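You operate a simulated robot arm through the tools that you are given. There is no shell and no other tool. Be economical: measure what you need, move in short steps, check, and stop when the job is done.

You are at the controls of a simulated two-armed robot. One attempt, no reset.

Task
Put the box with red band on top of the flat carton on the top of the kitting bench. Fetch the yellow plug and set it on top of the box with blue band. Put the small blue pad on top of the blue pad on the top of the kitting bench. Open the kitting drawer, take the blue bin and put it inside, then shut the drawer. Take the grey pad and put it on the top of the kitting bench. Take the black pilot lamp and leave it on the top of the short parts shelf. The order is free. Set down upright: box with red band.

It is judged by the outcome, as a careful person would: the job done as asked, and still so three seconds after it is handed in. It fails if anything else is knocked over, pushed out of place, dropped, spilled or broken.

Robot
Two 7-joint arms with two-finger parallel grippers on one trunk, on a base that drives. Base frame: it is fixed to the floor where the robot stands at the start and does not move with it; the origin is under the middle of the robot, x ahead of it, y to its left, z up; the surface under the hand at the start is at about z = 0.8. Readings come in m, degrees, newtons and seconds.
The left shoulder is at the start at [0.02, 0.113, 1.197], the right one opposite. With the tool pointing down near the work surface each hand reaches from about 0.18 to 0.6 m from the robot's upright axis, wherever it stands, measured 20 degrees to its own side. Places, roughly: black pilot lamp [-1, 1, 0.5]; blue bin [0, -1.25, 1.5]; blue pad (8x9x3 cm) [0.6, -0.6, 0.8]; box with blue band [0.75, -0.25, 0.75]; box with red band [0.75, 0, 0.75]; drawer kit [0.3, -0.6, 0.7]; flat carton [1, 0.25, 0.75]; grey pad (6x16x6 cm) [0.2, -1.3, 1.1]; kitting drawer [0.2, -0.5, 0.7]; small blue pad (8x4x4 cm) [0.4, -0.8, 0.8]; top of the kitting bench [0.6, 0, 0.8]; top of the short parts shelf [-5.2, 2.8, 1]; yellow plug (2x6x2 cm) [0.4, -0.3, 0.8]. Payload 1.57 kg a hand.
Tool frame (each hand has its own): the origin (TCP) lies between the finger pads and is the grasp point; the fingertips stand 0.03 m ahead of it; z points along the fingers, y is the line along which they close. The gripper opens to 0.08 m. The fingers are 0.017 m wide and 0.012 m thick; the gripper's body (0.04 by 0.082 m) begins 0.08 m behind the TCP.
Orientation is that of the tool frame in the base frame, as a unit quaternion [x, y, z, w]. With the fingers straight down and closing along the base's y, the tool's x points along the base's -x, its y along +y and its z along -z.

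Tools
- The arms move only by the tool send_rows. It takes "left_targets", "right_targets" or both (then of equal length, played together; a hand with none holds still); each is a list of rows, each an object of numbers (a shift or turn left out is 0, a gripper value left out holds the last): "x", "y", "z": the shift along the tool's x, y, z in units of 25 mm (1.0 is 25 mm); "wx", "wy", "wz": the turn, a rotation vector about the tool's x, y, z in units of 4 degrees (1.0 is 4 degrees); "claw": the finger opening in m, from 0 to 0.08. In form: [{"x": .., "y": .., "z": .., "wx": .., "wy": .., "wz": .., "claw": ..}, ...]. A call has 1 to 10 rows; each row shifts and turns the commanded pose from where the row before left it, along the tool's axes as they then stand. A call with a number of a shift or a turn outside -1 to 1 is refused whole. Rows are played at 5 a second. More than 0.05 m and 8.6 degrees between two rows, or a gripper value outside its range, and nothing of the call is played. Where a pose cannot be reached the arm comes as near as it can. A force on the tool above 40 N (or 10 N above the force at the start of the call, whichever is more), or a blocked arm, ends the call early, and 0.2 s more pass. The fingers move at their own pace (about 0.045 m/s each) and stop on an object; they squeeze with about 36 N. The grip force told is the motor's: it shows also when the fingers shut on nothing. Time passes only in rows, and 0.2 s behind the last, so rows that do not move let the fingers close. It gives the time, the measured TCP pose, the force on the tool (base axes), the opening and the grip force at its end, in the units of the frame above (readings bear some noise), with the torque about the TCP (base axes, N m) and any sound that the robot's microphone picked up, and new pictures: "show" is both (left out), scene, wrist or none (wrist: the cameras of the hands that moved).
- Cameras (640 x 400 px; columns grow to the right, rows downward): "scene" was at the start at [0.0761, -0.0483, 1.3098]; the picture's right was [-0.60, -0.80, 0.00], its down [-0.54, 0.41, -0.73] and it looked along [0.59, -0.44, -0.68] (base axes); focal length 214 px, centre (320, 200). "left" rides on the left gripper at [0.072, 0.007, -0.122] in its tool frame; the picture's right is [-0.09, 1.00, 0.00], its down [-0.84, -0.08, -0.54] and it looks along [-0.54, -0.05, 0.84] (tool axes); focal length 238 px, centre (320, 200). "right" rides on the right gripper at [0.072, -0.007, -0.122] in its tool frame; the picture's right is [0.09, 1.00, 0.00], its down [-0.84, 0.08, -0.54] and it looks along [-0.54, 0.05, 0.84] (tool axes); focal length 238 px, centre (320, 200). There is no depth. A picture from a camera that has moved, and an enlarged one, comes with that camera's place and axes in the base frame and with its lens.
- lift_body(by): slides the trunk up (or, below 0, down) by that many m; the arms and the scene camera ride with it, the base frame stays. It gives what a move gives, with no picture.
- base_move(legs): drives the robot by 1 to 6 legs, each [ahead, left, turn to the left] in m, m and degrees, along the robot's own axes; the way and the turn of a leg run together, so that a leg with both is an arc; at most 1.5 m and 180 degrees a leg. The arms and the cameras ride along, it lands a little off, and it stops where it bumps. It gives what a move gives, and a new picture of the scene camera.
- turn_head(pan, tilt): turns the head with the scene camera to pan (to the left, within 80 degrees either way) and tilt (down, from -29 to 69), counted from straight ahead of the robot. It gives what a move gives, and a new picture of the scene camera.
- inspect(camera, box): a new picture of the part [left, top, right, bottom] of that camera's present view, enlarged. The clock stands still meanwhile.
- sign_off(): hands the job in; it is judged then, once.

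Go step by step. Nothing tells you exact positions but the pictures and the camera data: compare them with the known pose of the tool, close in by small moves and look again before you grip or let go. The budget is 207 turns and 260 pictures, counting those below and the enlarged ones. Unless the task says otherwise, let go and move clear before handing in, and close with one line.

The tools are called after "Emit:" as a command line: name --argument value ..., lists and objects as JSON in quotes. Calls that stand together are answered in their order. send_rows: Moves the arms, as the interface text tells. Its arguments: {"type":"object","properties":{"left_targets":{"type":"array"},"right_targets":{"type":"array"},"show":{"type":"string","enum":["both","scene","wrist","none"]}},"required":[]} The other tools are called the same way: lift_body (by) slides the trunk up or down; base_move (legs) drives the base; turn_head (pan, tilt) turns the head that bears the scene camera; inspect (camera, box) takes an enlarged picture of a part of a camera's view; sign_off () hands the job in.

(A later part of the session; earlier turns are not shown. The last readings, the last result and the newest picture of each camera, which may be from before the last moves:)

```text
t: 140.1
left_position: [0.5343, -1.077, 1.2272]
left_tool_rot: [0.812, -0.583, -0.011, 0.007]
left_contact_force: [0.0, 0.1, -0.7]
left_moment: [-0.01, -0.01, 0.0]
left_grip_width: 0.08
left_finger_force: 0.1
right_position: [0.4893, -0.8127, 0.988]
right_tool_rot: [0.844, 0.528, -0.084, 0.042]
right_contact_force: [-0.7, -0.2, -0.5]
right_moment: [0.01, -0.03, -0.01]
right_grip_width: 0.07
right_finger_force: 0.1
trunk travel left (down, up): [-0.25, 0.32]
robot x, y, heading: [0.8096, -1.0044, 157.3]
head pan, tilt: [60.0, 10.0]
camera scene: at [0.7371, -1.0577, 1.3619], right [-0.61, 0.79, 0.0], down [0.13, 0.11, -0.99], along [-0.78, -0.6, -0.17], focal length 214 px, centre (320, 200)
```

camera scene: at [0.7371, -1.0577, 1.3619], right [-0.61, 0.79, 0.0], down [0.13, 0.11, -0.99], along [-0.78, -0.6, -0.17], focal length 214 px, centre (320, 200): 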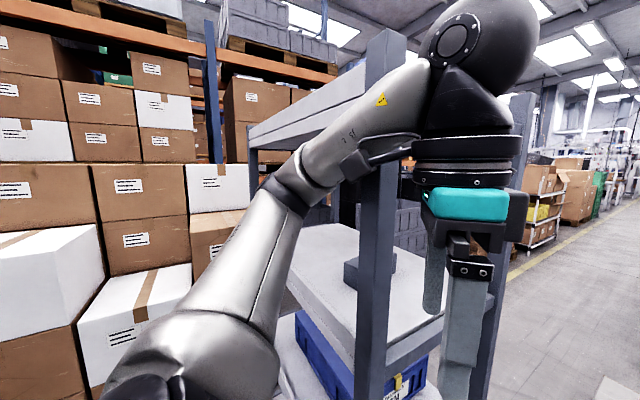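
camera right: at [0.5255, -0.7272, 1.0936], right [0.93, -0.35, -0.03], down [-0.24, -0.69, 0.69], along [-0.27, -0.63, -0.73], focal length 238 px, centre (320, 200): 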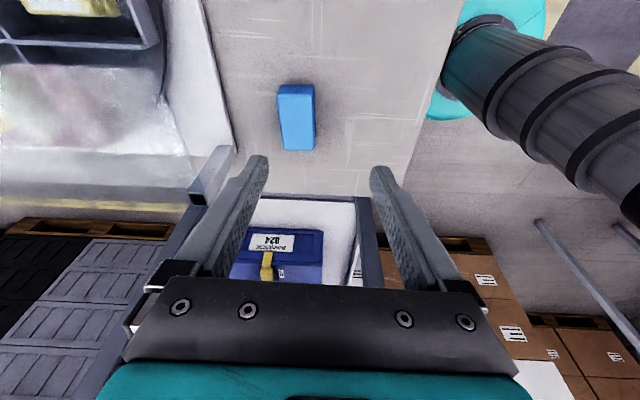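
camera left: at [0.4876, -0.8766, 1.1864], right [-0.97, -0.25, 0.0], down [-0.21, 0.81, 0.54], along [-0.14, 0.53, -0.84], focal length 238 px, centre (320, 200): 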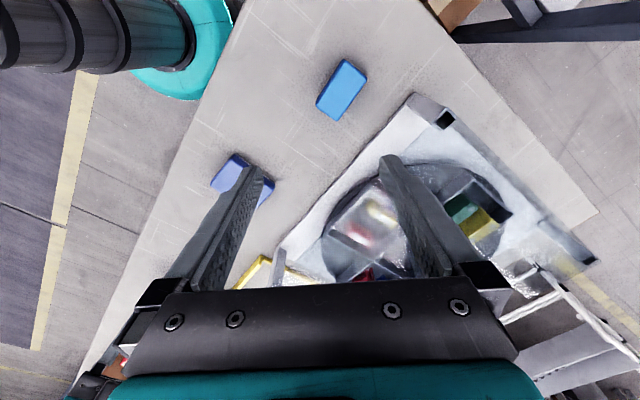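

My left forearm is right beside the shelf post. Better plan: back off to the right, then turn my whole body 40° left so the right arm meets the pads naturally and the left arm stays clear of the shelf.

Emit:
base_move --legs '[[0, -0.18, 0]]'

Emit:
send_rows --right_targets '[{"z": -0.98, "x": -0.17}, {"z": -0.98, "x": -0.17}, {"z": -0.98, "x": -0.17}]' --show "none"

Emit:
base_move --legs '[[0, 0, 40]]'

Emit:
turn_head --pan -20 --tilt 45

```text
t: 141.6
left_position: [0.5944, -0.9089, 1.225]
left_tool_rot: [0.813, -0.582, -0.007, 0.005]
left_contact_force: [-0.2, -0.1, -0.9]
left_moment: [-0.02, 0.03, 0.03]
left_grip_width: 0.08
left_finger_force: 0.1
right_position: [0.5528, -0.6446, 0.9851]
right_tool_rot: [0.844, 0.528, -0.082, 0.045]
right_contact_force: [0.0, -0.3, -0.5]
right_moment: [0.01, 0.03, 0.03]
right_grip_width: 0.07
right_finger_force: 0.1
trunk travel left (down, up): [-0.25, 0.32]
robot x, y, heading: [0.8825, -0.8421, 157.1]
head pan, tilt: [60.0, 10.0]
camera scene: at [0.7975, -0.8901, 1.3615], right [-0.61, 0.79, 0.0], down [0.14, 0.1, -0.98], along [-0.78, -0.6, -0.17], focal length 214 px, centre (320, 200)
```

scene: 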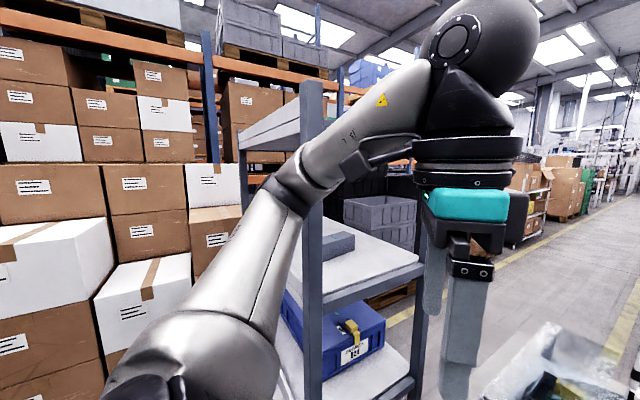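

```text
t: 142.4
left_position: [0.5956, -0.91, 1.2251]
left_tool_rot: [0.813, -0.583, -0.007, 0.004]
left_contact_force: [0.4, 0.3, 0.7]
left_moment: [0.02, -0.03, 0.0]
left_grip_width: 0.0802
left_finger_force: 0.0
right_position: [0.5528, -0.6462, 1.0603]
right_tool_rot: [0.844, 0.528, -0.08, 0.044]
right_contact_force: [-0.3, -0.2, -0.6]
right_moment: [0.01, 0.04, 0.0]
right_grip_width: 0.0702
right_finger_force: 0.1
trunk travel left (down, up): [-0.25, 0.32]
robot x, y, heading: [0.8827, -0.842, 157.6]
head pan, tilt: [60.0, 10.0]
```

```text
t: 144.7
left_position: [0.7058, -1.0765, 1.2256]
left_tool_rot: [0.962, -0.272, -0.004, 0.006]
left_contact_force: [-0.6, -0.1, -1.5]
left_moment: [-0.01, -0.01, 0.01]
left_grip_width: 0.08
left_finger_force: 0.0
right_position: [0.505, -0.9003, 1.061]
right_tool_rot: [0.615, 0.783, -0.06, 0.068]
right_contact_force: [0.2, -0.3, -0.6]
right_moment: [0.0, -0.01, 0.03]
right_grip_width: 0.0701
right_finger_force: 0.1
trunk travel left (down, up): [-0.25, 0.32]
robot x, y, heading: [0.881, -0.8417, -163.1]
head pan, tilt: [60.0, 10.0]
camera scene: at [0.8501, -0.932, 1.3614], right [-0.97, 0.22, 0.0], down [0.04, 0.17, -0.98], along [-0.22, -0.96, -0.17], focal length 214 px, centre (320, 200)
```

scene: 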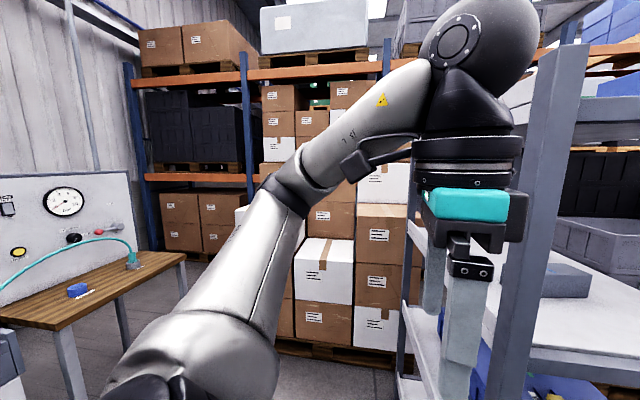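

```text
t: 146.2
left_position: [0.7067, -1.0768, 1.2243]
left_tool_rot: [0.962, -0.273, -0.004, 0.007]
left_contact_force: [-0.1, 0.0, -0.7]
left_moment: [-0.02, 0.02, -0.01]
left_grip_width: 0.08
left_finger_force: 0.0
right_position: [0.504, -0.8998, 1.0606]
right_tool_rot: [0.615, 0.783, -0.061, 0.068]
right_contact_force: [0.4, -0.1, -0.9]
right_moment: [0.01, -0.02, -0.02]
right_grip_width: 0.0699
right_finger_force: 0.1
trunk travel left (down, up): [-0.25, 0.32]
robot x, y, heading: [0.8814, -0.8381, -163.1]
head pan, tilt: [-20.0, 45.0]
camera scene: at [0.7895, -0.8372, 1.3065], right [0.05, 1.0, 0.0], down [0.71, -0.04, -0.71], along [-0.71, 0.04, -0.71], focal length 214 px, centre (320, 200)
```

scene: 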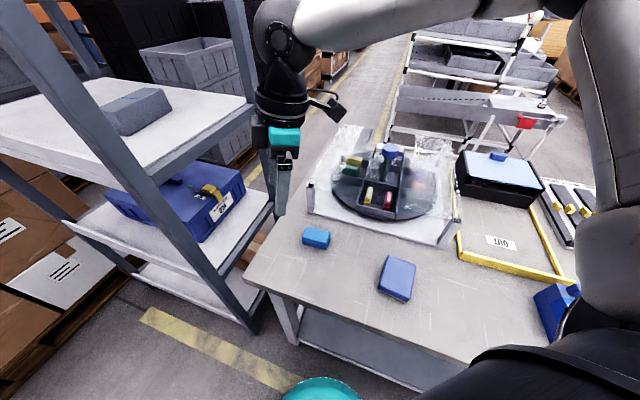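

Now both the pads and the grey pad are in good positions. I'll turn the right hand back 40° and go over the small pad.

Emit:
send_rows --right_targets '[{"wz": 0.985, "wx": 0.17}, {"wz": 0.985, "wx": 0.17}, {"wz": 0.985, "wx": 0.17}, {"wz": 0.985, "wx": 0.17}, {"wz": 0.985, "wx": 0.17}, {"wz": 0.985, "wx": 0.17}, {"wz": 0.985, "wx": 0.17}, {"wz": 0.985, "wx": 0.17}, {"wz": 0.985, "wx": 0.17}, {"wz": 0.985, "wx": 0.17}]' --show "none"

Emit:
send_rows --right_targets '[{"x": 0.52, "y": -0.52, "z": 0.8}, {"x": 0.52, "y": -0.52, "z": 0.8}, {"x": 0.52, "y": -0.52, "z": 0.8}, {"x": 0.52, "y": -0.52, "z": 0.8}, {"x": 0.52, "y": -0.52, "z": 0.8}, {"x": 0.52, "y": -0.52, "z": 0.8}, {}]' --show "wrist"

```text
t: 148.4
left_position: [0.7054, -1.0753, 1.2245]
left_tool_rot: [0.962, -0.272, -0.004, 0.007]
left_contact_force: [0.1, -0.6, 0.5]
left_moment: [0.0, 0.02, -0.02]
left_grip_width: 0.0801
left_finger_force: 0.1
right_position: [0.5042, -0.8992, 1.0609]
right_tool_rot: [0.846, 0.525, -0.079, 0.05]
right_contact_force: [0.0, -0.5, -0.3]
right_moment: [0.0, 0.01, 0.01]
right_grip_width: 0.0703
right_finger_force: 0.1
trunk travel left (down, up): [-0.25, 0.32]
robot x, y, heading: [0.8799, -0.8373, -162.8]
head pan, tilt: [-20.0, 45.0]
```

```text
t: 150.0
left_position: [0.7052, -1.0755, 1.2257]
left_tool_rot: [0.962, -0.272, -0.005, 0.007]
left_contact_force: [-0.4, -0.5, -0.2]
left_moment: [0.01, 0.02, -0.02]
left_grip_width: 0.0799
left_finger_force: 0.0
right_position: [0.4586, -0.8166, 0.9258]
right_tool_rot: [0.845, 0.527, -0.079, 0.049]
right_contact_force: [-0.5, 0.4, 0.4]
right_moment: [-0.01, 0.04, 0.0]
right_grip_width: 0.0701
right_finger_force: 0.1
trunk travel left (down, up): [-0.25, 0.32]
robot x, y, heading: [0.8791, -0.8405, -162.7]
head pan, tilt: [-20.0, 45.0]
camera right: at [0.4935, -0.7306, 1.0325], right [0.93, -0.36, -0.02], down [-0.25, -0.68, 0.69], along [-0.26, -0.64, -0.72], focal length 238 px, centre (320, 200)
```

right: 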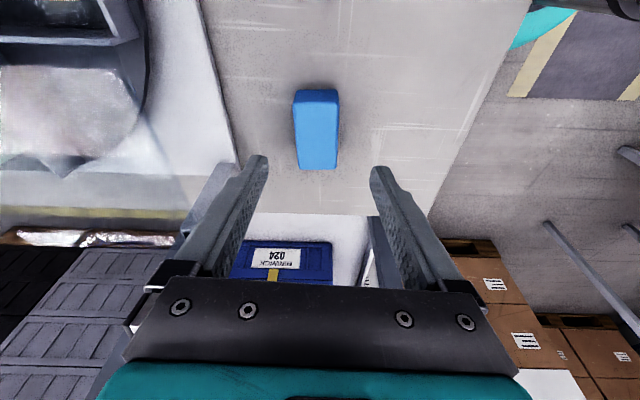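

Nicely aligned. I'll straighten the tool, shift ~7 mm, and descend over the pad.

Emit:
send_rows --right_targets '[{"wy": 0.9, "x": -0.2, "y": -0.18}, {"wy": 0.9}, {"wy": 0.7}, {"z": 0.9}, {"z": 0.9}, {"z": 0.9}, {"z": 0.6}, {}]' --show "wrist"

```text
t: 151.8
left_position: [0.7065, -1.0763, 1.2247]
left_tool_rot: [0.962, -0.272, -0.005, 0.007]
left_contact_force: [0.3, -0.1, 0.5]
left_moment: [0.05, -0.02, 0.0]
left_grip_width: 0.0799
left_finger_force: 0.1
right_position: [0.4639, -0.788, 0.8756]
right_tool_rot: [0.85, 0.527, -0.006, 0.004]
right_contact_force: [-0.6, 0.5, 0.2]
right_moment: [0.01, -0.03, 0.01]
right_grip_width: 0.07
right_finger_force: 0.2
right hand out of reach, approached as far as the arm can: row 4, 5, 6, 7
trunk travel left (down, up): [-0.25, 0.32]
robot x, y, heading: [0.8841, -0.8418, -162.7]
head pan, tilt: [-20.0, 45.0]
camera right: at [0.4899, -0.7193, 0.9973], right [0.93, -0.36, 0.0], down [-0.3, -0.78, 0.55], along [-0.2, -0.52, -0.83], focal length 238 px, centre (320, 200)
```

right: 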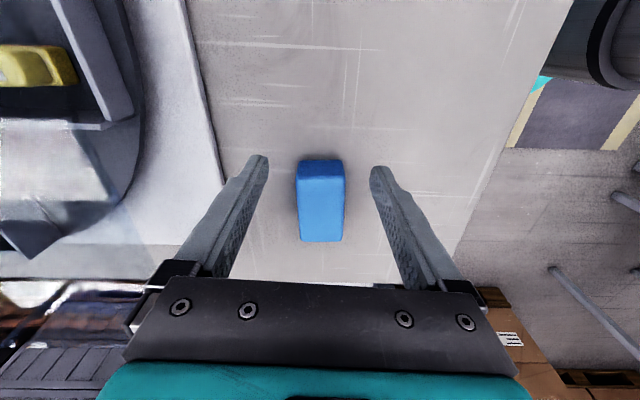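

Straight-down runs out of reach; I'll tilt ~16° again and move the rest of the way.

Emit:
send_rows --right_targets '[{"wy": -1, "z": -0.4}, {"wy": -1}, {"wy": -1}, {"wy": -1}, {"x": -0.67, "z": 0.19}, {"x": -0.67, "z": 0.19}, {}]' --show "wrist"

```text
t: 153.4
left_position: [0.7057, -1.0763, 1.2251]
left_tool_rot: [0.962, -0.272, -0.005, 0.007]
left_contact_force: [0.2, -0.2, 0.8]
left_moment: [-0.02, 0.0, -0.02]
left_grip_width: 0.0802
left_finger_force: 0.0
right_position: [0.4478, -0.819, 0.8877]
right_tool_rot: [0.84, 0.523, -0.124, 0.077]
right_contact_force: [-1.1, 0.2, 0.7]
right_moment: [0.02, -0.01, 0.01]
right_grip_width: 0.07
right_finger_force: 0.0
trunk travel left (down, up): [-0.25, 0.32]
robot x, y, heading: [0.8833, -0.8397, -162.8]
head pan, tilt: [-20.0, 45.0]
camera right: at [0.4884, -0.724, 0.9831], right [0.93, -0.36, -0.03], down [-0.22, -0.61, 0.76], along [-0.29, -0.7, -0.65], focal length 238 px, centre (320, 200)
```

right: 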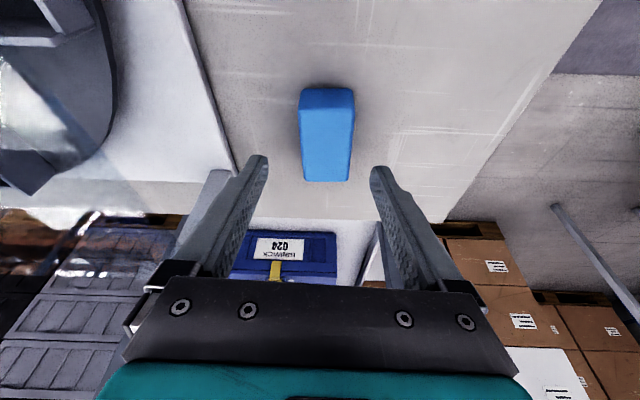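

Emit:
send_rows --right_targets '[{"z": 0.93, "x": 0.27, "y": 0.17}, {"z": 0.9, "x": 0.27}, {}, {"claw": 0.02}, {}, {}, {}, {"z": -0.4, "x": -0.1}]' --show "wrist"

```text
t: 155.2
left_position: [0.7059, -1.0751, 1.2256]
left_tool_rot: [0.962, -0.272, -0.005, 0.007]
left_contact_force: [0.5, 0.2, 0.2]
left_moment: [0.0, 0.01, 0.01]
left_grip_width: 0.0802
left_finger_force: 0.1
right_position: [0.4564, -0.8099, 0.8663]
right_tool_rot: [0.84, 0.522, -0.124, 0.077]
right_contact_force: [-0.1, -0.1, -0.5]
right_moment: [-0.01, 0.02, 0.02]
right_grip_width: 0.0394
right_finger_force: 35.6
right hand out of reach, approached as far as the arm can: row 2
trunk travel left (down, up): [-0.25, 0.32]
robot x, y, heading: [0.8771, -0.8383, -163.0]
head pan, tilt: [-20.0, 45.0]
camera right: at [0.4968, -0.7142, 0.9625], right [0.93, -0.36, -0.03], down [-0.22, -0.61, 0.76], along [-0.29, -0.7, -0.65], focal length 238 px, centre (320, 200)
```

right: 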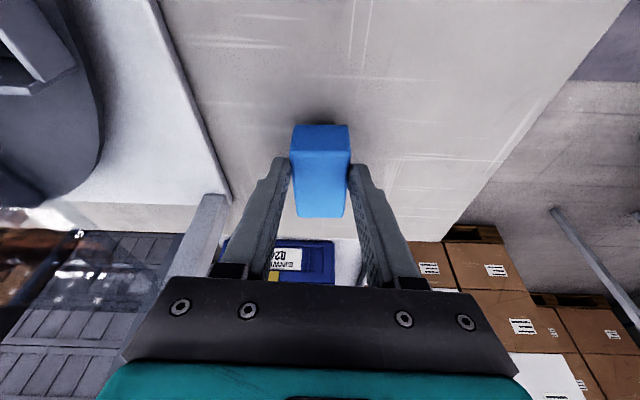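

Small pad gripped (39 mm). Lifting and carrying it above the blue pad.

Emit:
send_rows --right_targets '[{"z": -0.82, "x": -0.24}, {"z": -0.82, "x": -0.24}, {"z": -0.82, "x": -0.24}, {"z": -0.82, "x": -0.24}]' --show "none"

Emit:
send_rows --right_targets '[{"x": 0.9, "z": -0.25, "y": 0.21}, {"x": 0.9, "z": -0.25, "y": 0.21}, {"x": 0.9, "z": -0.25, "y": 0.21}, {"x": 0.9, "z": -0.25, "y": 0.21}, {"x": 0.9, "z": -0.25, "y": 0.21}, {"x": 0.9, "z": -0.25, "y": 0.21}, {"x": 0.9, "z": -0.25, "y": 0.21}, {"x": 0.9, "z": -0.25, "y": 0.21}]' --show "both"

```text
t: 156.2
left_position: [0.7051, -1.0757, 1.2252]
left_tool_rot: [0.962, -0.272, -0.005, 0.007]
left_contact_force: [-0.5, 0.1, 0.0]
left_moment: [0.01, -0.01, -0.02]
left_grip_width: 0.08
left_finger_force: 0.2
right_position: [0.4588, -0.809, 0.9508]
right_tool_rot: [0.84, 0.522, -0.123, 0.077]
right_contact_force: [0.2, -0.3, -0.5]
right_moment: [-0.01, -0.02, -0.01]
right_grip_width: 0.0394
right_finger_force: 36.3
trunk travel left (down, up): [-0.25, 0.32]
robot x, y, heading: [0.8823, -0.8392, -163.1]
head pan, tilt: [-20.0, 45.0]
```

```text
t: 158.0
left_position: [0.705, -1.0755, 1.2259]
left_tool_rot: [0.963, -0.271, -0.004, 0.007]
left_contact_force: [0.0, 0.3, 0.6]
left_moment: [0.03, 0.0, 0.01]
left_grip_width: 0.0798
left_finger_force: 0.2
right_position: [0.5716, -0.657, 0.9459]
right_tool_rot: [0.84, 0.523, -0.123, 0.078]
right_contact_force: [0.1, -0.8, -0.1]
right_moment: [0.02, 0.0, -0.01]
right_grip_width: 0.0388
right_finger_force: 36.1
right hand out of reach, approached as far as the arm can: row 8
trunk travel left (down, up): [-0.25, 0.32]
robot x, y, heading: [0.8792, -0.8422, -162.7]
head pan, tilt: [-20.0, 45.0]
camera scene: at [0.7897, -0.8371, 1.3065], right [0.05, 1.0, 0.0], down [0.71, -0.04, -0.71], along [-0.71, 0.04, -0.71], focal length 214 px, centre (320, 200)
camera right: at [0.6109, -0.5615, 1.0411], right [0.93, -0.36, -0.02], down [-0.22, -0.61, 0.76], along [-0.29, -0.7, -0.65], focal length 238 px, centre (320, 200)
```

scene: 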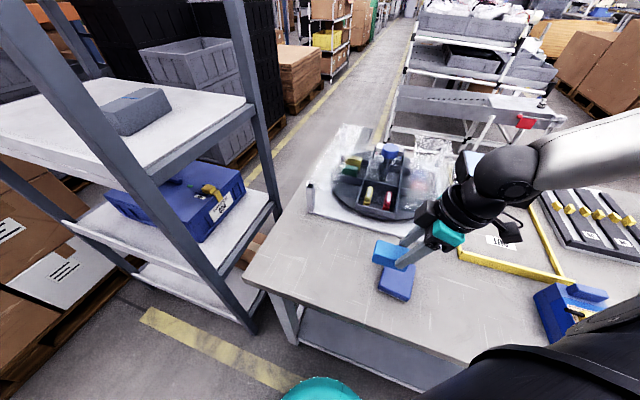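
right: 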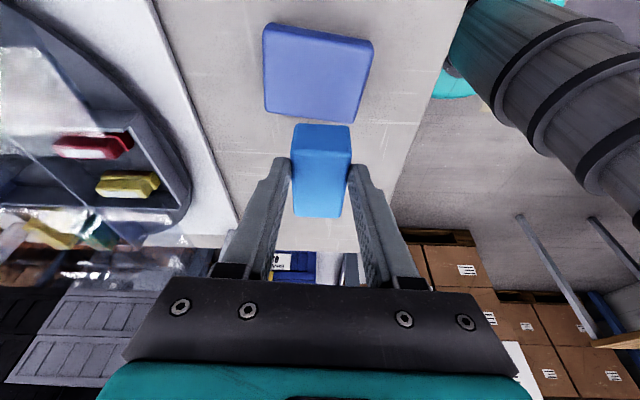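

The pad centre needs 3 cm more along the bench but the arm is at its limit, so I'll nudge the base by that much.

Emit:
base_move --legs '[[-0.02, -0.024, 0]]'

Emit:
send_rows --right_targets '[{"z": 0.9, "x": 0.26}, {"z": 0.4, "x": 0.12}, {}]' --show "wrist"

```text
t: 158.8
left_position: [0.7176, -1.0455, 1.2256]
left_tool_rot: [0.962, -0.273, -0.005, 0.006]
left_contact_force: [0.5, -0.2, 0.5]
left_moment: [-0.01, 0.0, -0.01]
left_grip_width: 0.0799
left_finger_force: 0.0
right_position: [0.5826, -0.6288, 0.946]
right_tool_rot: [0.84, 0.522, -0.124, 0.079]
right_contact_force: [0.1, -0.6, -0.7]
right_moment: [-0.04, -0.01, 0.02]
right_grip_width: 0.0385
right_finger_force: 36.2
trunk travel left (down, up): [-0.25, 0.32]
robot x, y, heading: [0.8935, -0.8126, -162.7]
head pan, tilt: [-20.0, 45.0]
camera scene: at [0.8019, -0.807, 1.3065], right [0.05, 1.0, 0.0], down [0.71, -0.04, -0.71], along [-0.71, 0.03, -0.71], focal length 214 px, centre (320, 200)
```

scene: 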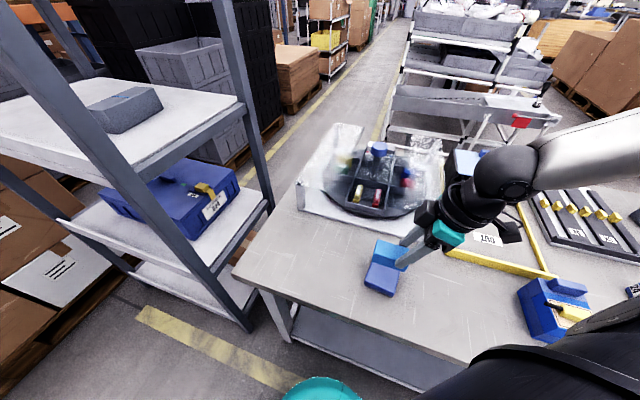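

```text
t: 159.6
left_position: [0.7182, -1.0461, 1.224]
left_tool_rot: [0.962, -0.273, -0.004, 0.007]
left_contact_force: [-0.7, 0.9, -0.1]
left_moment: [0.03, 0.0, 0.01]
left_grip_width: 0.0798
left_finger_force: 0.1
right_position: [0.5827, -0.6286, 0.9113]
right_tool_rot: [0.84, 0.522, -0.122, 0.078]
right_contact_force: [0.4, 0.3, 0.0]
right_moment: [0.0, -0.01, -0.02]
right_grip_width: 0.0385
right_finger_force: 36.0
trunk travel left (down, up): [-0.25, 0.32]
robot x, y, heading: [0.8908, -0.8108, -162.9]
head pan, tilt: [-20.0, 45.0]
camera right: at [0.6228, -0.5325, 1.007], right [0.93, -0.36, -0.02], down [-0.22, -0.61, 0.76], along [-0.29, -0.7, -0.65], focal length 238 px, centre (320, 200)
```

right: 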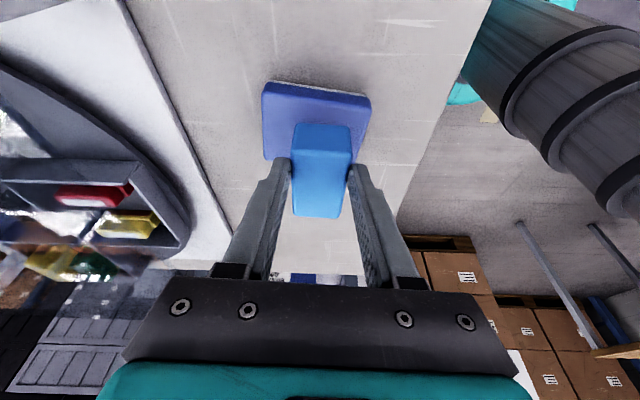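

Centred over the blue pad. Lowering to contact.

Emit:
send_rows --right_targets '[{"z": 0.55, "x": 0.16, "y": -0.2}, {"z": 0.2, "x": 0.06}, {"z": 0.12, "x": 0.03}, {}]' --show "none"

```text
t: 160.6
left_position: [0.7176, -1.0465, 1.2257]
left_tool_rot: [0.962, -0.272, -0.005, 0.008]
left_contact_force: [-0.5, 0.4, -1.4]
left_moment: [0.0, 0.01, 0.03]
left_grip_width: 0.0801
left_finger_force: 0.1
right_position: [0.578, -0.6257, 0.8885]
right_tool_rot: [0.84, 0.523, -0.122, 0.078]
right_contact_force: [-0.3, -0.4, 1.5]
right_moment: [0.04, 0.02, 0.01]
right_grip_width: 0.0383
right_finger_force: 35.9
trunk travel left (down, up): [-0.25, 0.32]
robot x, y, heading: [0.8915, -0.809, -162.9]
head pan, tilt: [-20.0, 45.0]
```

Emit:
send_rows --right_targets '[{"z": 0.1, "x": 0.03}, {}, {"z": 0.06, "x": 0.02}, {}]' --show "none"

```text
t: 161.6
left_position: [0.7201, -1.048, 1.2258]
left_tool_rot: [0.962, -0.272, -0.006, 0.007]
left_contact_force: [0.1, -0.5, 0.4]
left_moment: [-0.02, -0.01, 0.0]
left_grip_width: 0.0799
left_finger_force: 0.1
right_position: [0.5786, -0.6266, 0.8863]
right_tool_rot: [0.84, 0.523, -0.125, 0.078]
right_contact_force: [2.8, 2.9, 18.9]
right_moment: [-0.05, 0.09, 0.07]
right_grip_width: 0.0386
right_finger_force: 35.9
trunk travel left (down, up): [-0.25, 0.32]
robot x, y, heading: [0.8919, -0.8113, -162.8]
head pan, tilt: [-20.0, 45.0]
```

Contact at 19 N. Releasing and lifting away.

Emit:
send_rows --right_targets '[{"z": -0.06, "x": -0.02}, {"claw": 0.07}, {}, {}, {"z": -0.5, "x": -0.14}, {"z": -0.9, "x": -0.26}, {"z": -0.9, "x": -0.26}, {"z": -0.9, "x": -0.26}, {"z": -0.9, "x": -0.26}]' --show "both"

```text
t: 163.6
left_position: [0.7185, -1.0468, 1.226]
left_tool_rot: [0.962, -0.272, -0.005, 0.007]
left_contact_force: [0.1, -0.4, 0.5]
left_moment: [0.01, -0.02, 0.01]
left_grip_width: 0.0801
left_finger_force: 0.1
right_position: [0.5793, -0.6259, 0.9936]
right_tool_rot: [0.84, 0.523, -0.122, 0.078]
right_contact_force: [-0.4, -0.3, -0.4]
right_moment: [0.01, 0.04, 0.0]
right_grip_width: 0.0697
right_finger_force: 0.0
trunk travel left (down, up): [-0.25, 0.32]
robot x, y, heading: [0.8923, -0.8102, -162.9]
head pan, tilt: [-20.0, 45.0]
camera scene: at [0.8017, -0.8083, 1.3065], right [0.05, 1.0, 0.0], down [0.71, -0.04, -0.71], along [-0.71, 0.04, -0.71], focal length 214 px, centre (320, 200)
camera right: at [0.6181, -0.5295, 1.0892], right [0.93, -0.36, -0.02], down [-0.22, -0.61, 0.76], along [-0.29, -0.7, -0.65], focal length 238 px, centre (320, 200)
```

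scene: 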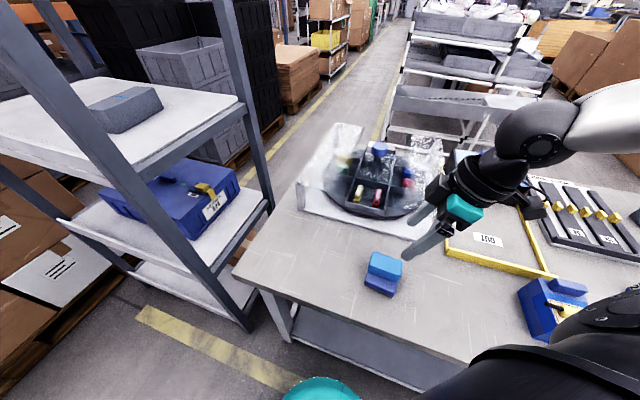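
right: 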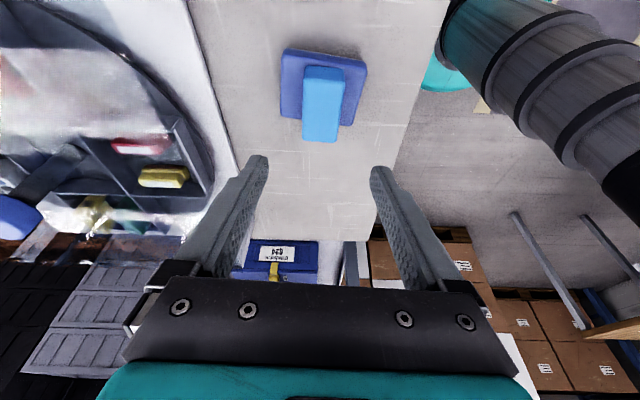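

The small pad sits on the blue pad. Next the grey pad on the shelf to my left, a good reach for the left hand; I'll look closely.

Emit:
turn_head --pan 25 --tilt 30

Emit:
inspect --camera "left" --box '[0, 0, 640, 400]'

```text
t: 164.7
left_position: [0.718, -1.0472, 1.2253]
left_tool_rot: [0.962, -0.272, -0.005, 0.007]
left_contact_force: [0.1, -0.2, -0.3]
left_moment: [0.0, 0.0, 0.0]
left_grip_width: 0.0799
left_finger_force: 0.1
right_position: [0.5788, -0.6251, 0.9927]
right_tool_rot: [0.84, 0.522, -0.123, 0.078]
right_contact_force: [0.5, -1.0, 0.7]
right_moment: [-0.04, -0.04, 0.03]
right_grip_width: 0.0698
right_finger_force: 0.1
trunk travel left (down, up): [-0.25, 0.32]
robot x, y, heading: [0.8897, -0.8118, -163.2]
head pan, tilt: [25.0, 30.0]
camera scene: at [0.8155, -0.873, 1.3291], right [-0.67, 0.74, 0.0], down [0.37, 0.34, -0.87], along [-0.64, -0.58, -0.5], focal length 214 px, centre (320, 200)
```

scene: 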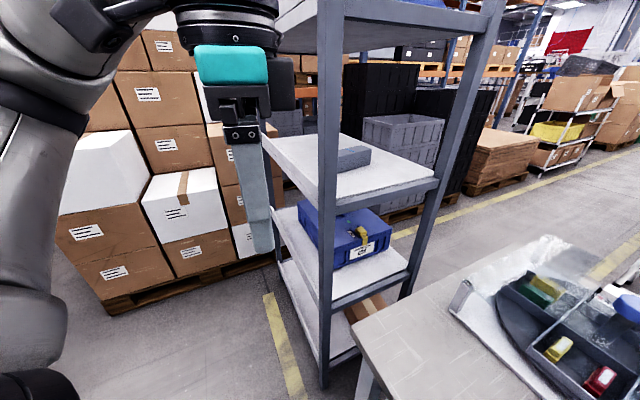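

```text
1.00 times, centred on (320, 200) of left (not enlarged: the box is as wide or as high as the picture)
camera zoom: at [0.7759, -1.0884, 1.3479], right [-0.6, -0.8, 0.02], down [-0.67, 0.51, 0.55], along [-0.44, 0.32, -0.84], focal length 238 px, centre (320, 200)
```

zoom: 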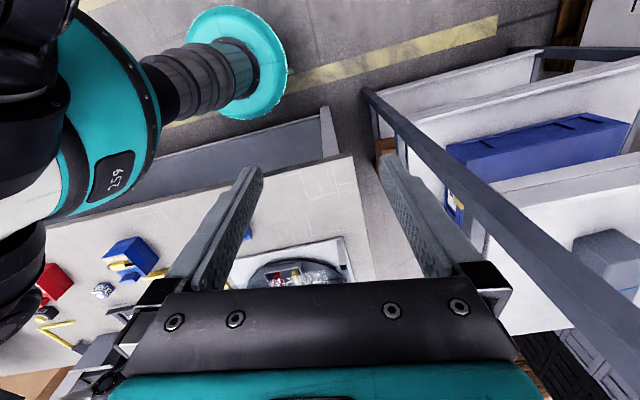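

The grey pad lies about 18 cm inside the shelf's middle level, reachable from the shelf's end nearest me. First I'll tidy both arms back to a compact forward pose.

Emit:
send_rows --left_targets '[{"wz": -1}, {"wz": -1}, {"wz": -1}, {"wz": -1}, {"wz": -1}, {"wz": -1}, {"wz": -1}, {"wz": -1}, {"wz": -1}, {"wz": -1}]' --right_targets '[{"z": -0.9, "x": -0.26}, {"z": -0.9, "x": -0.26}, {"z": -0.9, "x": -0.26}, {"z": -0.9, "x": -0.26}, {"z": -0.9, "x": -0.26}, {"z": -0.9, "x": -0.26}, {}, {}, {}, {}]' --show "none"

Emit:
send_rows --left_targets '[{"wz": -1, "x": -0.8, "y": -0.6}, {"wz": -1, "x": -0.8, "y": -0.6}, {"x": -0.9, "y": -0.7}, {"x": -0.9, "y": -0.7}, {"x": -0.9, "y": -0.7}, {"x": -0.9, "y": -0.7}]' --show "none"

Emit:
base_move --legs '[[-0.25, 0, -40]]'

Emit:
turn_head --pan 35 --tilt 25

```text
t: 166.9
left_position: [0.7167, -1.0473, 1.2258]
left_tool_rot: [0.997, 0.075, -0.007, 0.005]
left_contact_force: [0.2, -0.7, 0.9]
left_moment: [0.0, -0.01, 0.0]
left_grip_width: 0.0801
left_finger_force: 0.0
right_position: [0.58, -0.6234, 1.1344]
right_tool_rot: [0.84, 0.523, -0.122, 0.077]
right_contact_force: [0.4, 0.8, 0.3]
right_moment: [-0.04, 0.05, -0.02]
right_grip_width: 0.07
right_finger_force: 0.1
trunk travel left (down, up): [-0.25, 0.32]
robot x, y, heading: [0.8902, -0.8118, -163.0]
head pan, tilt: [25.0, 30.0]
```

```text
t: 168.3
left_position: [0.5667, -0.9831, 1.2254]
left_tool_rot: [0.99, 0.142, -0.006, 0.004]
left_contact_force: [0.3, 0.3, -0.1]
left_moment: [-0.01, 0.04, 0.02]
left_grip_width: 0.0797
left_finger_force: 0.1
right_position: [0.5795, -0.6231, 1.1323]
right_tool_rot: [0.84, 0.522, -0.123, 0.078]
right_contact_force: [0.2, -0.3, -0.1]
right_moment: [-0.01, -0.04, -0.03]
right_grip_width: 0.0701
right_finger_force: 0.0
trunk travel left (down, up): [-0.25, 0.32]
robot x, y, heading: [0.8905, -0.8136, -163.1]
head pan, tilt: [25.0, 30.0]
```

```text
t: 170.6
left_position: [0.7782, -0.7438, 1.226]
left_tool_rot: [0.977, -0.212, -0.008, 0.001]
left_contact_force: [0.6, -0.3, 0.8]
left_moment: [0.0, 0.01, 0.0]
left_grip_width: 0.0802
left_finger_force: 0.1
right_position: [1.0231, -0.4779, 1.1324]
right_tool_rot: [0.969, 0.197, -0.143, 0.031]
right_contact_force: [0.5, 0.0, -0.5]
right_moment: [0.01, 0.0, 0.02]
right_grip_width: 0.07
right_finger_force: 0.0
trunk travel left (down, up): [-0.25, 0.32]
robot x, y, heading: [1.1421, -0.8221, 156.3]
head pan, tilt: [25.0, 30.0]
camera scene: at [1.0368, -0.8215, 1.3291], right [-0.02, 1.0, 0.0], down [0.5, 0.01, -0.87], along [-0.87, -0.02, -0.5], focal length 214 px, centre (320, 200)
```

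scene: 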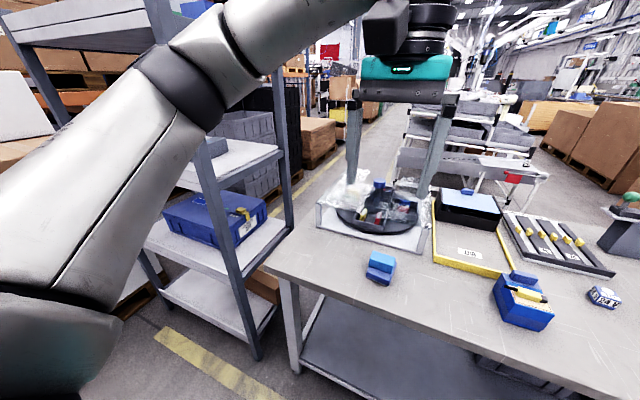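

```text
t: 171.4
left_position: [0.7771, -0.7438, 1.2268]
left_tool_rot: [0.978, -0.211, -0.007, 0.001]
left_contact_force: [-0.2, 0.2, 0.7]
left_moment: [0.01, -0.05, -0.01]
left_grip_width: 0.08
left_finger_force: 0.0
right_position: [1.022, -0.478, 1.1335]
right_tool_rot: [0.97, 0.196, -0.141, 0.031]
right_contact_force: [0.4, -0.4, 0.4]
right_moment: [-0.03, 0.01, 0.03]
right_grip_width: 0.0699
right_finger_force: 0.1
trunk travel left (down, up): [-0.25, 0.32]
robot x, y, heading: [1.1368, -0.8245, 156.1]
head pan, tilt: [35.0, 25.0]
camera scene: at [1.0364, -0.8374, 1.337], right [-0.2, 0.98, 0.0], down [0.41, 0.08, -0.91], along [-0.89, -0.18, -0.42], focal length 214 px, centre (320, 200)
```

scene: 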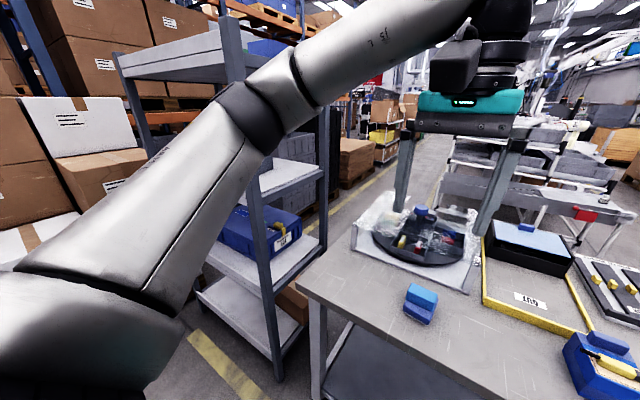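

I'll strafe along to stand in front of the shelf's end.

Emit:
base_move --legs '[[0, 0.62, 1.4]]'

Emit:
turn_head --pan 0 --tilt 25

```text
t: 174.8
left_position: [0.5333, -1.3252, 1.2264]
left_tool_rot: [0.98, -0.198, -0.008, 0.001]
left_contact_force: [0.0, 0.2, 0.3]
left_moment: [-0.01, 0.0, -0.01]
left_grip_width: 0.0803
left_finger_force: 0.1
right_position: [0.7696, -1.0552, 1.1341]
right_tool_rot: [0.967, 0.209, -0.142, 0.032]
right_contact_force: [-0.6, 0.2, -0.2]
right_moment: [0.01, 0.01, 0.01]
right_grip_width: 0.0698
right_finger_force: 0.1
trunk travel left (down, up): [-0.25, 0.32]
robot x, y, heading: [0.8916, -1.3977, 157.9]
head pan, tilt: [35.0, 25.0]
camera scene: at [0.7944, -1.4134, 1.337], right [-0.22, 0.97, 0.0], down [0.41, 0.09, -0.91], along [-0.88, -0.2, -0.42], focal length 214 px, centre (320, 200)
```

scene: 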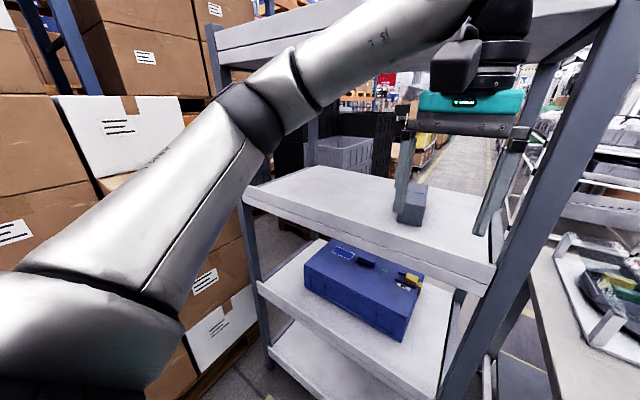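

```text
t: 175.9
left_position: [0.5337, -1.3257, 1.2267]
left_tool_rot: [0.98, -0.198, -0.008, 0.001]
left_contact_force: [0.2, 0.6, -1.0]
left_moment: [-0.04, -0.01, -0.03]
left_grip_width: 0.0801
left_finger_force: 0.0
right_position: [0.7715, -1.0535, 1.1345]
right_tool_rot: [0.967, 0.21, -0.142, 0.032]
right_contact_force: [-0.4, 1.1, -0.3]
right_moment: [0.03, 0.01, -0.01]
right_grip_width: 0.0699
right_finger_force: 0.0
trunk travel left (down, up): [-0.25, 0.32]
robot x, y, heading: [0.892, -1.3968, 157.9]
head pan, tilt: [0.0, 25.0]
camera scene: at [0.799, -1.3579, 1.337], right [0.38, 0.93, 0.0], down [0.39, -0.16, -0.91], along [-0.84, 0.34, -0.42], focal length 214 px, centre (320, 200)
```

scene: 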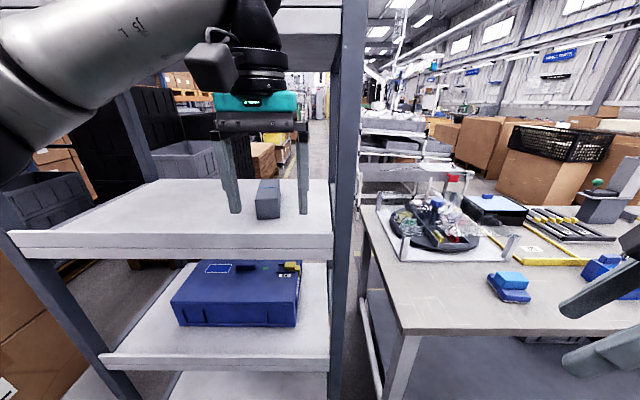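

Now I'm square to the shelf end, and the grey pad's long side points toward me, so the left hand can slide in with a tilted tool. Tilting 44° and looking through the wrist camera.

Emit:
send_rows --left_targets '[{"wy": -1}, {"wy": -1}, {"wy": -1}, {"wy": -1}, {"wy": -1}, {"wy": -1}, {"wy": -1}, {"wy": -1}, {"wy": -1}, {"wy": -1}]' --show "none"

Emit:
send_rows --left_targets '[{"wy": -1}, {"y": 0.7, "x": -0.7, "z": 0.7}, {"y": 0.7, "x": -0.7, "z": 0.7}, {"y": 0.7, "x": -0.7, "z": 0.7}]' --show "both"

```text
t: 178.1
left_position: [0.5325, -1.3252, 1.2277]
left_tool_rot: [0.918, -0.187, -0.343, -0.066]
left_contact_force: [-1.1, 0.0, 0.3]
left_moment: [-0.02, -0.02, -0.02]
left_grip_width: 0.0802
left_finger_force: 0.1
right_position: [0.7712, -1.0539, 1.1318]
right_tool_rot: [0.967, 0.209, -0.142, 0.032]
right_contact_force: [0.6, 0.4, -0.7]
right_moment: [0.02, -0.02, -0.03]
right_grip_width: 0.0699
right_finger_force: 0.0
trunk travel left (down, up): [-0.25, 0.32]
robot x, y, heading: [0.8953, -1.3985, 157.7]
head pan, tilt: [0.0, 25.0]
```

```text
t: 179.1
left_position: [0.4427, -1.3461, 1.2229]
left_tool_rot: [0.905, -0.185, -0.375, -0.073]
left_contact_force: [-0.2, 1.0, -0.2]
left_moment: [-0.03, -0.01, -0.01]
left_grip_width: 0.0802
left_finger_force: 0.0
right_position: [0.7711, -1.0542, 1.1344]
right_tool_rot: [0.967, 0.21, -0.141, 0.032]
right_contact_force: [0.0, 0.1, 0.8]
right_moment: [0.0, -0.02, 0.02]
right_grip_width: 0.0699
right_finger_force: 0.1
trunk travel left (down, up): [-0.25, 0.32]
robot x, y, heading: [0.892, -1.4011, 157.9]
head pan, tilt: [0.0, 25.0]
camera scene: at [0.7987, -1.3581, 1.337], right [0.38, 0.93, 0.0], down [0.39, -0.16, -0.91], along [-0.84, 0.34, -0.42], focal length 214 px, centre (320, 200)
camera left: at [0.5661, -1.4048, 1.2611], right [-0.45, -0.89, 0.07], down [-0.16, 0.16, 0.97], along [-0.88, 0.42, -0.22], focal length 238 px, centre (320, 200)
```

scene: 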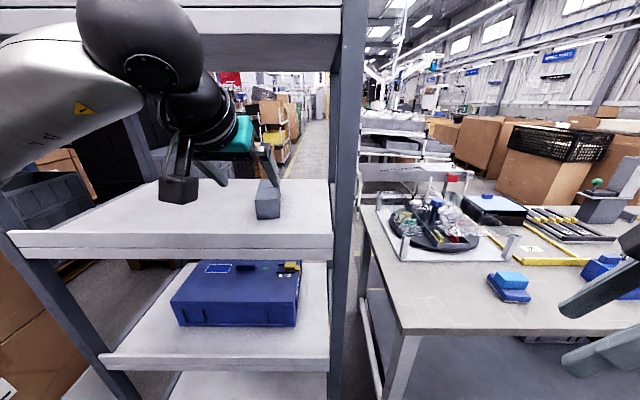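
left: 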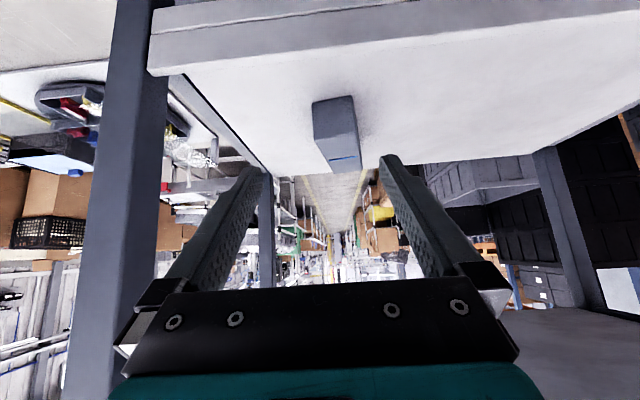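

The pad is straight ahead at e≈-1.105, rotated ~6°. I'll edge the base forward 8 cm, then slide the hand in above it.

Emit:
base_move --legs '[[0.08, 0, 0]]'

Emit:
send_rows --left_targets '[{"wz": -0.52, "wx": -0.52, "y": 0.5}, {"wz": -0.52, "wx": -0.52, "y": 0.5}, {"x": -0.3, "z": 0.9}, {"x": -0.3, "z": 0.9}, {"x": -0.3, "z": 0.9}]' --show "both"

```text
t: 180.1
left_position: [0.3708, -1.3152, 1.2232]
left_tool_rot: [0.906, -0.183, -0.374, -0.072]
left_contact_force: [-0.5, -0.2, -1.0]
left_moment: [0.03, -0.02, -0.02]
left_grip_width: 0.0798
left_finger_force: 0.1
right_position: [0.6956, -1.0238, 1.1322]
right_tool_rot: [0.967, 0.211, -0.141, 0.032]
right_contact_force: [0.3, -0.3, 0.8]
right_moment: [-0.05, -0.03, 0.0]
right_grip_width: 0.0701
right_finger_force: 0.1
trunk travel left (down, up): [-0.25, 0.32]
robot x, y, heading: [0.8227, -1.3659, 157.9]
head pan, tilt: [0.0, 25.0]
camera scene: at [0.7245, -1.3276, 1.3369], right [0.38, 0.93, 0.0], down [0.39, -0.16, -0.91], along [-0.84, 0.34, -0.42], focal length 214 px, centre (320, 200)
```

scene: 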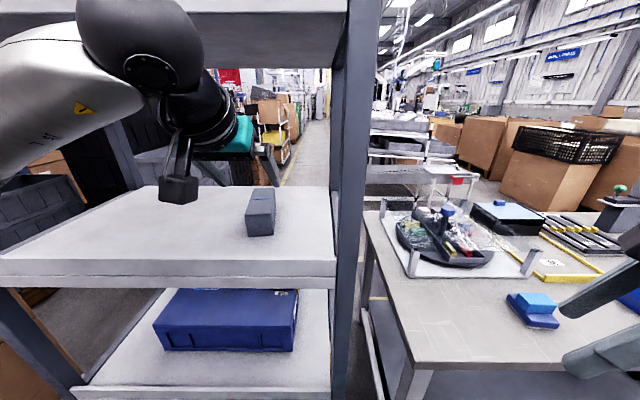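

```text
t: 181.3
left_position: [0.3012, -1.32, 1.1908]
left_tool_rot: [0.914, -0.137, -0.378, -0.053]
left_contact_force: [0.2, 0.7, 0.5]
left_moment: [0.0, 0.0, 0.0]
left_grip_width: 0.0798
left_finger_force: 0.0
right_position: [0.6964, -1.0246, 1.1336]
right_tool_rot: [0.967, 0.211, -0.141, 0.033]
right_contact_force: [-0.5, 0.4, 1.7]
right_moment: [-0.01, 0.0, -0.01]
right_grip_width: 0.0701
right_finger_force: 0.0
trunk travel left (down, up): [-0.25, 0.32]
robot x, y, heading: [0.8197, -1.3658, 157.9]
head pan, tilt: [0.0, 25.0]
camera scene: at [0.7253, -1.328, 1.337], right [0.38, 0.93, 0.0], down [0.39, -0.16, -0.91], along [-0.84, 0.34, -0.42], focal length 214 px, centre (320, 200)
camera left: at [0.4287, -1.3666, 1.2279], right [-0.35, -0.93, 0.07], down [-0.18, 0.14, 0.97], along [-0.92, 0.33, -0.21], focal length 238 px, centre (320, 200)
```

scene: 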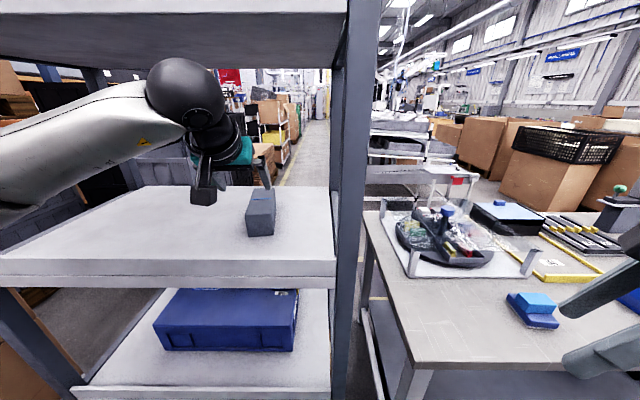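
left: 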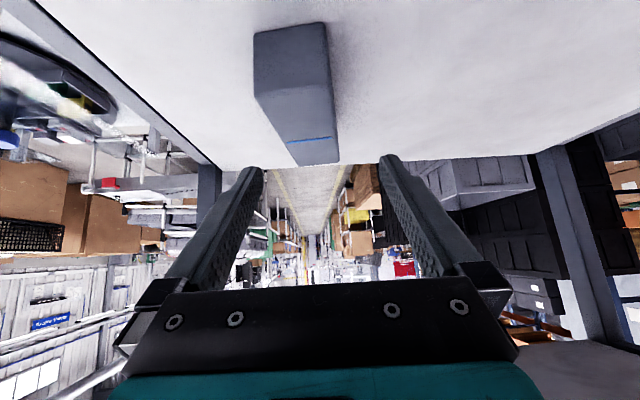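

Pad pinned down: near end at (0.300, -1.308), pointing ~167°. I'll align, move forward over it, and check before lowering.

Emit:
send_rows --left_targets '[{"wz": -0.55, "wx": -0.55, "y": -0.47}, {"x": -0.6, "z": 0.58}, {"x": -0.6, "z": 0.58}, {"x": -0.6, "z": 0.58}, {"z": 0.36, "x": 0.35}, {}]' --show "both"

```text
t: 182.7
left_position: [0.244, -1.2959, 1.1814]
left_tool_rot: [0.917, -0.113, -0.379, -0.043]
left_contact_force: [0.1, 0.1, 0.5]
left_moment: [0.01, -0.03, 0.0]
left_grip_width: 0.0799
left_finger_force: 0.1
right_position: [0.6982, -1.0242, 1.1333]
right_tool_rot: [0.967, 0.21, -0.143, 0.033]
right_contact_force: [1.4, 0.0, -0.6]
right_moment: [-0.01, 0.02, 0.01]
right_grip_width: 0.0701
right_finger_force: 0.1
trunk travel left (down, up): [-0.25, 0.32]
robot x, y, heading: [0.8162, -1.3689, 157.9]
head pan, tilt: [0.0, 25.0]
camera scene: at [0.7256, -1.328, 1.337], right [0.38, 0.93, 0.0], down [0.39, -0.16, -0.91], along [-0.84, 0.34, -0.42], focal length 214 px, centre (320, 200)
camera left: at [0.3746, -1.3335, 1.2172], right [-0.3, -0.95, 0.07], down [-0.18, 0.13, 0.97], along [-0.94, 0.28, -0.21], focal length 238 px, centre (320, 200)
```

scene: 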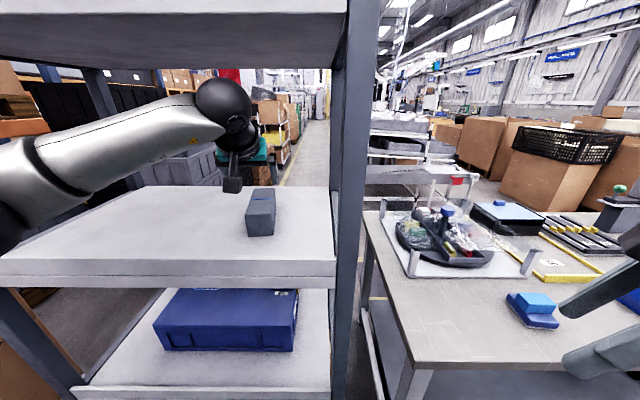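
left: 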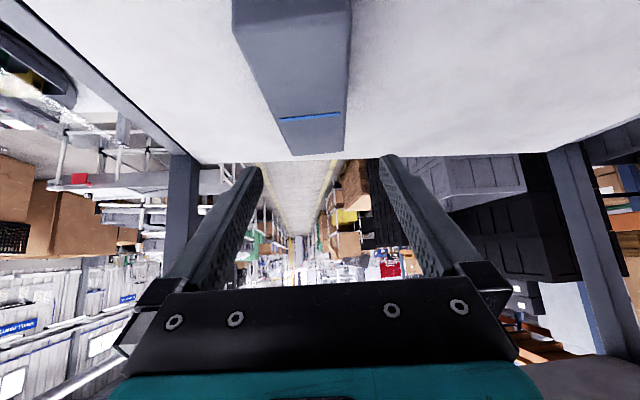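

Re-triangulating: shelf surface is z≈1.04, pad top 1.10, centre at (0.195, -1.276). Moving forward 4 cm and lowering partway.

Emit:
send_rows --left_targets '[{"y": -0.35, "x": -0.6, "z": 0.59}, {"x": -0.6, "z": 0.59}, {"z": 0.8, "x": 0.77}, {"z": 0.8, "x": 0.77}, {}]' --show "wrist"

```text
t: 183.9
left_position: [0.2031, -1.2765, 1.1241]
left_tool_rot: [0.917, -0.113, -0.379, -0.043]
left_contact_force: [-0.4, -1.5, 0.3]
left_moment: [-0.04, -0.01, 0.02]
left_grip_width: 0.0799
left_finger_force: 0.0
right_position: [0.6972, -1.0252, 1.1342]
right_tool_rot: [0.967, 0.21, -0.141, 0.033]
right_contact_force: [-0.4, 0.3, 0.1]
right_moment: [0.0, 0.03, 0.0]
right_grip_width: 0.0699
right_finger_force: 0.0
trunk travel left (down, up): [-0.25, 0.32]
robot x, y, heading: [0.823, -1.3669, 158.0]
head pan, tilt: [0.0, 25.0]
camera left: at [0.3338, -1.3151, 1.1606], right [-0.3, -0.95, 0.07], down [-0.18, 0.13, 0.97], along [-0.94, 0.28, -0.21], focal length 238 px, centre (320, 200)
```

left: 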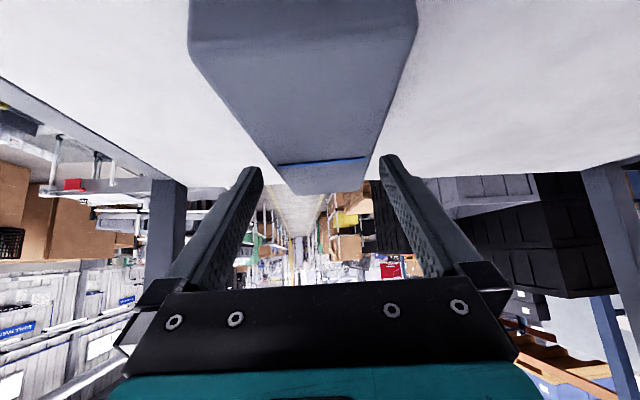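

Fingers straddle the pad evenly. Lowering the rest and closing.

Emit:
send_rows --left_targets '[{"z": 0.66, "x": 0.64}, {"z": 0.66, "x": 0.64}, {}, {"claw": 0.03}, {}, {}, {}]' --show "wrist"

```text
t: 185.5
left_position: [0.2043, -1.2777, 1.0782]
left_tool_rot: [0.917, -0.112, -0.379, -0.043]
left_contact_force: [0.4, -0.4, -1.0]
left_moment: [0.07, 0.04, 0.02]
left_grip_width: 0.0592
left_finger_force: 35.9
right_position: [0.6975, -1.0239, 1.1331]
right_tool_rot: [0.967, 0.21, -0.14, 0.033]
right_contact_force: [0.4, 0.3, -0.1]
right_moment: [0.01, 0.0, 0.02]
right_grip_width: 0.07
right_finger_force: 0.0
trunk travel left (down, up): [-0.25, 0.32]
robot x, y, heading: [0.8205, -1.3709, 157.7]
head pan, tilt: [0.0, 25.0]
camera left: at [0.3336, -1.3159, 1.1156], right [-0.3, -0.95, 0.07], down [-0.18, 0.13, 0.97], along [-0.94, 0.28, -0.21], focal length 238 px, centre (320, 200)
```

left: 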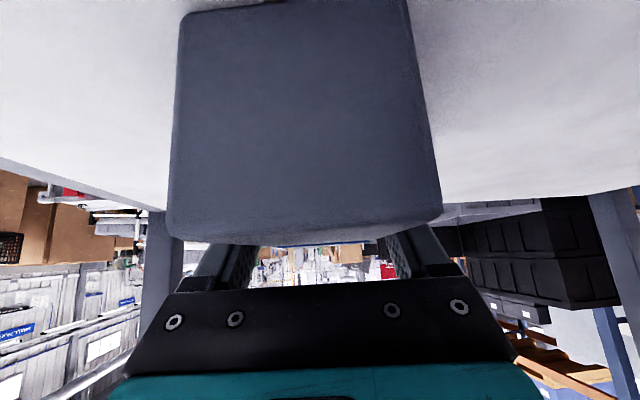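

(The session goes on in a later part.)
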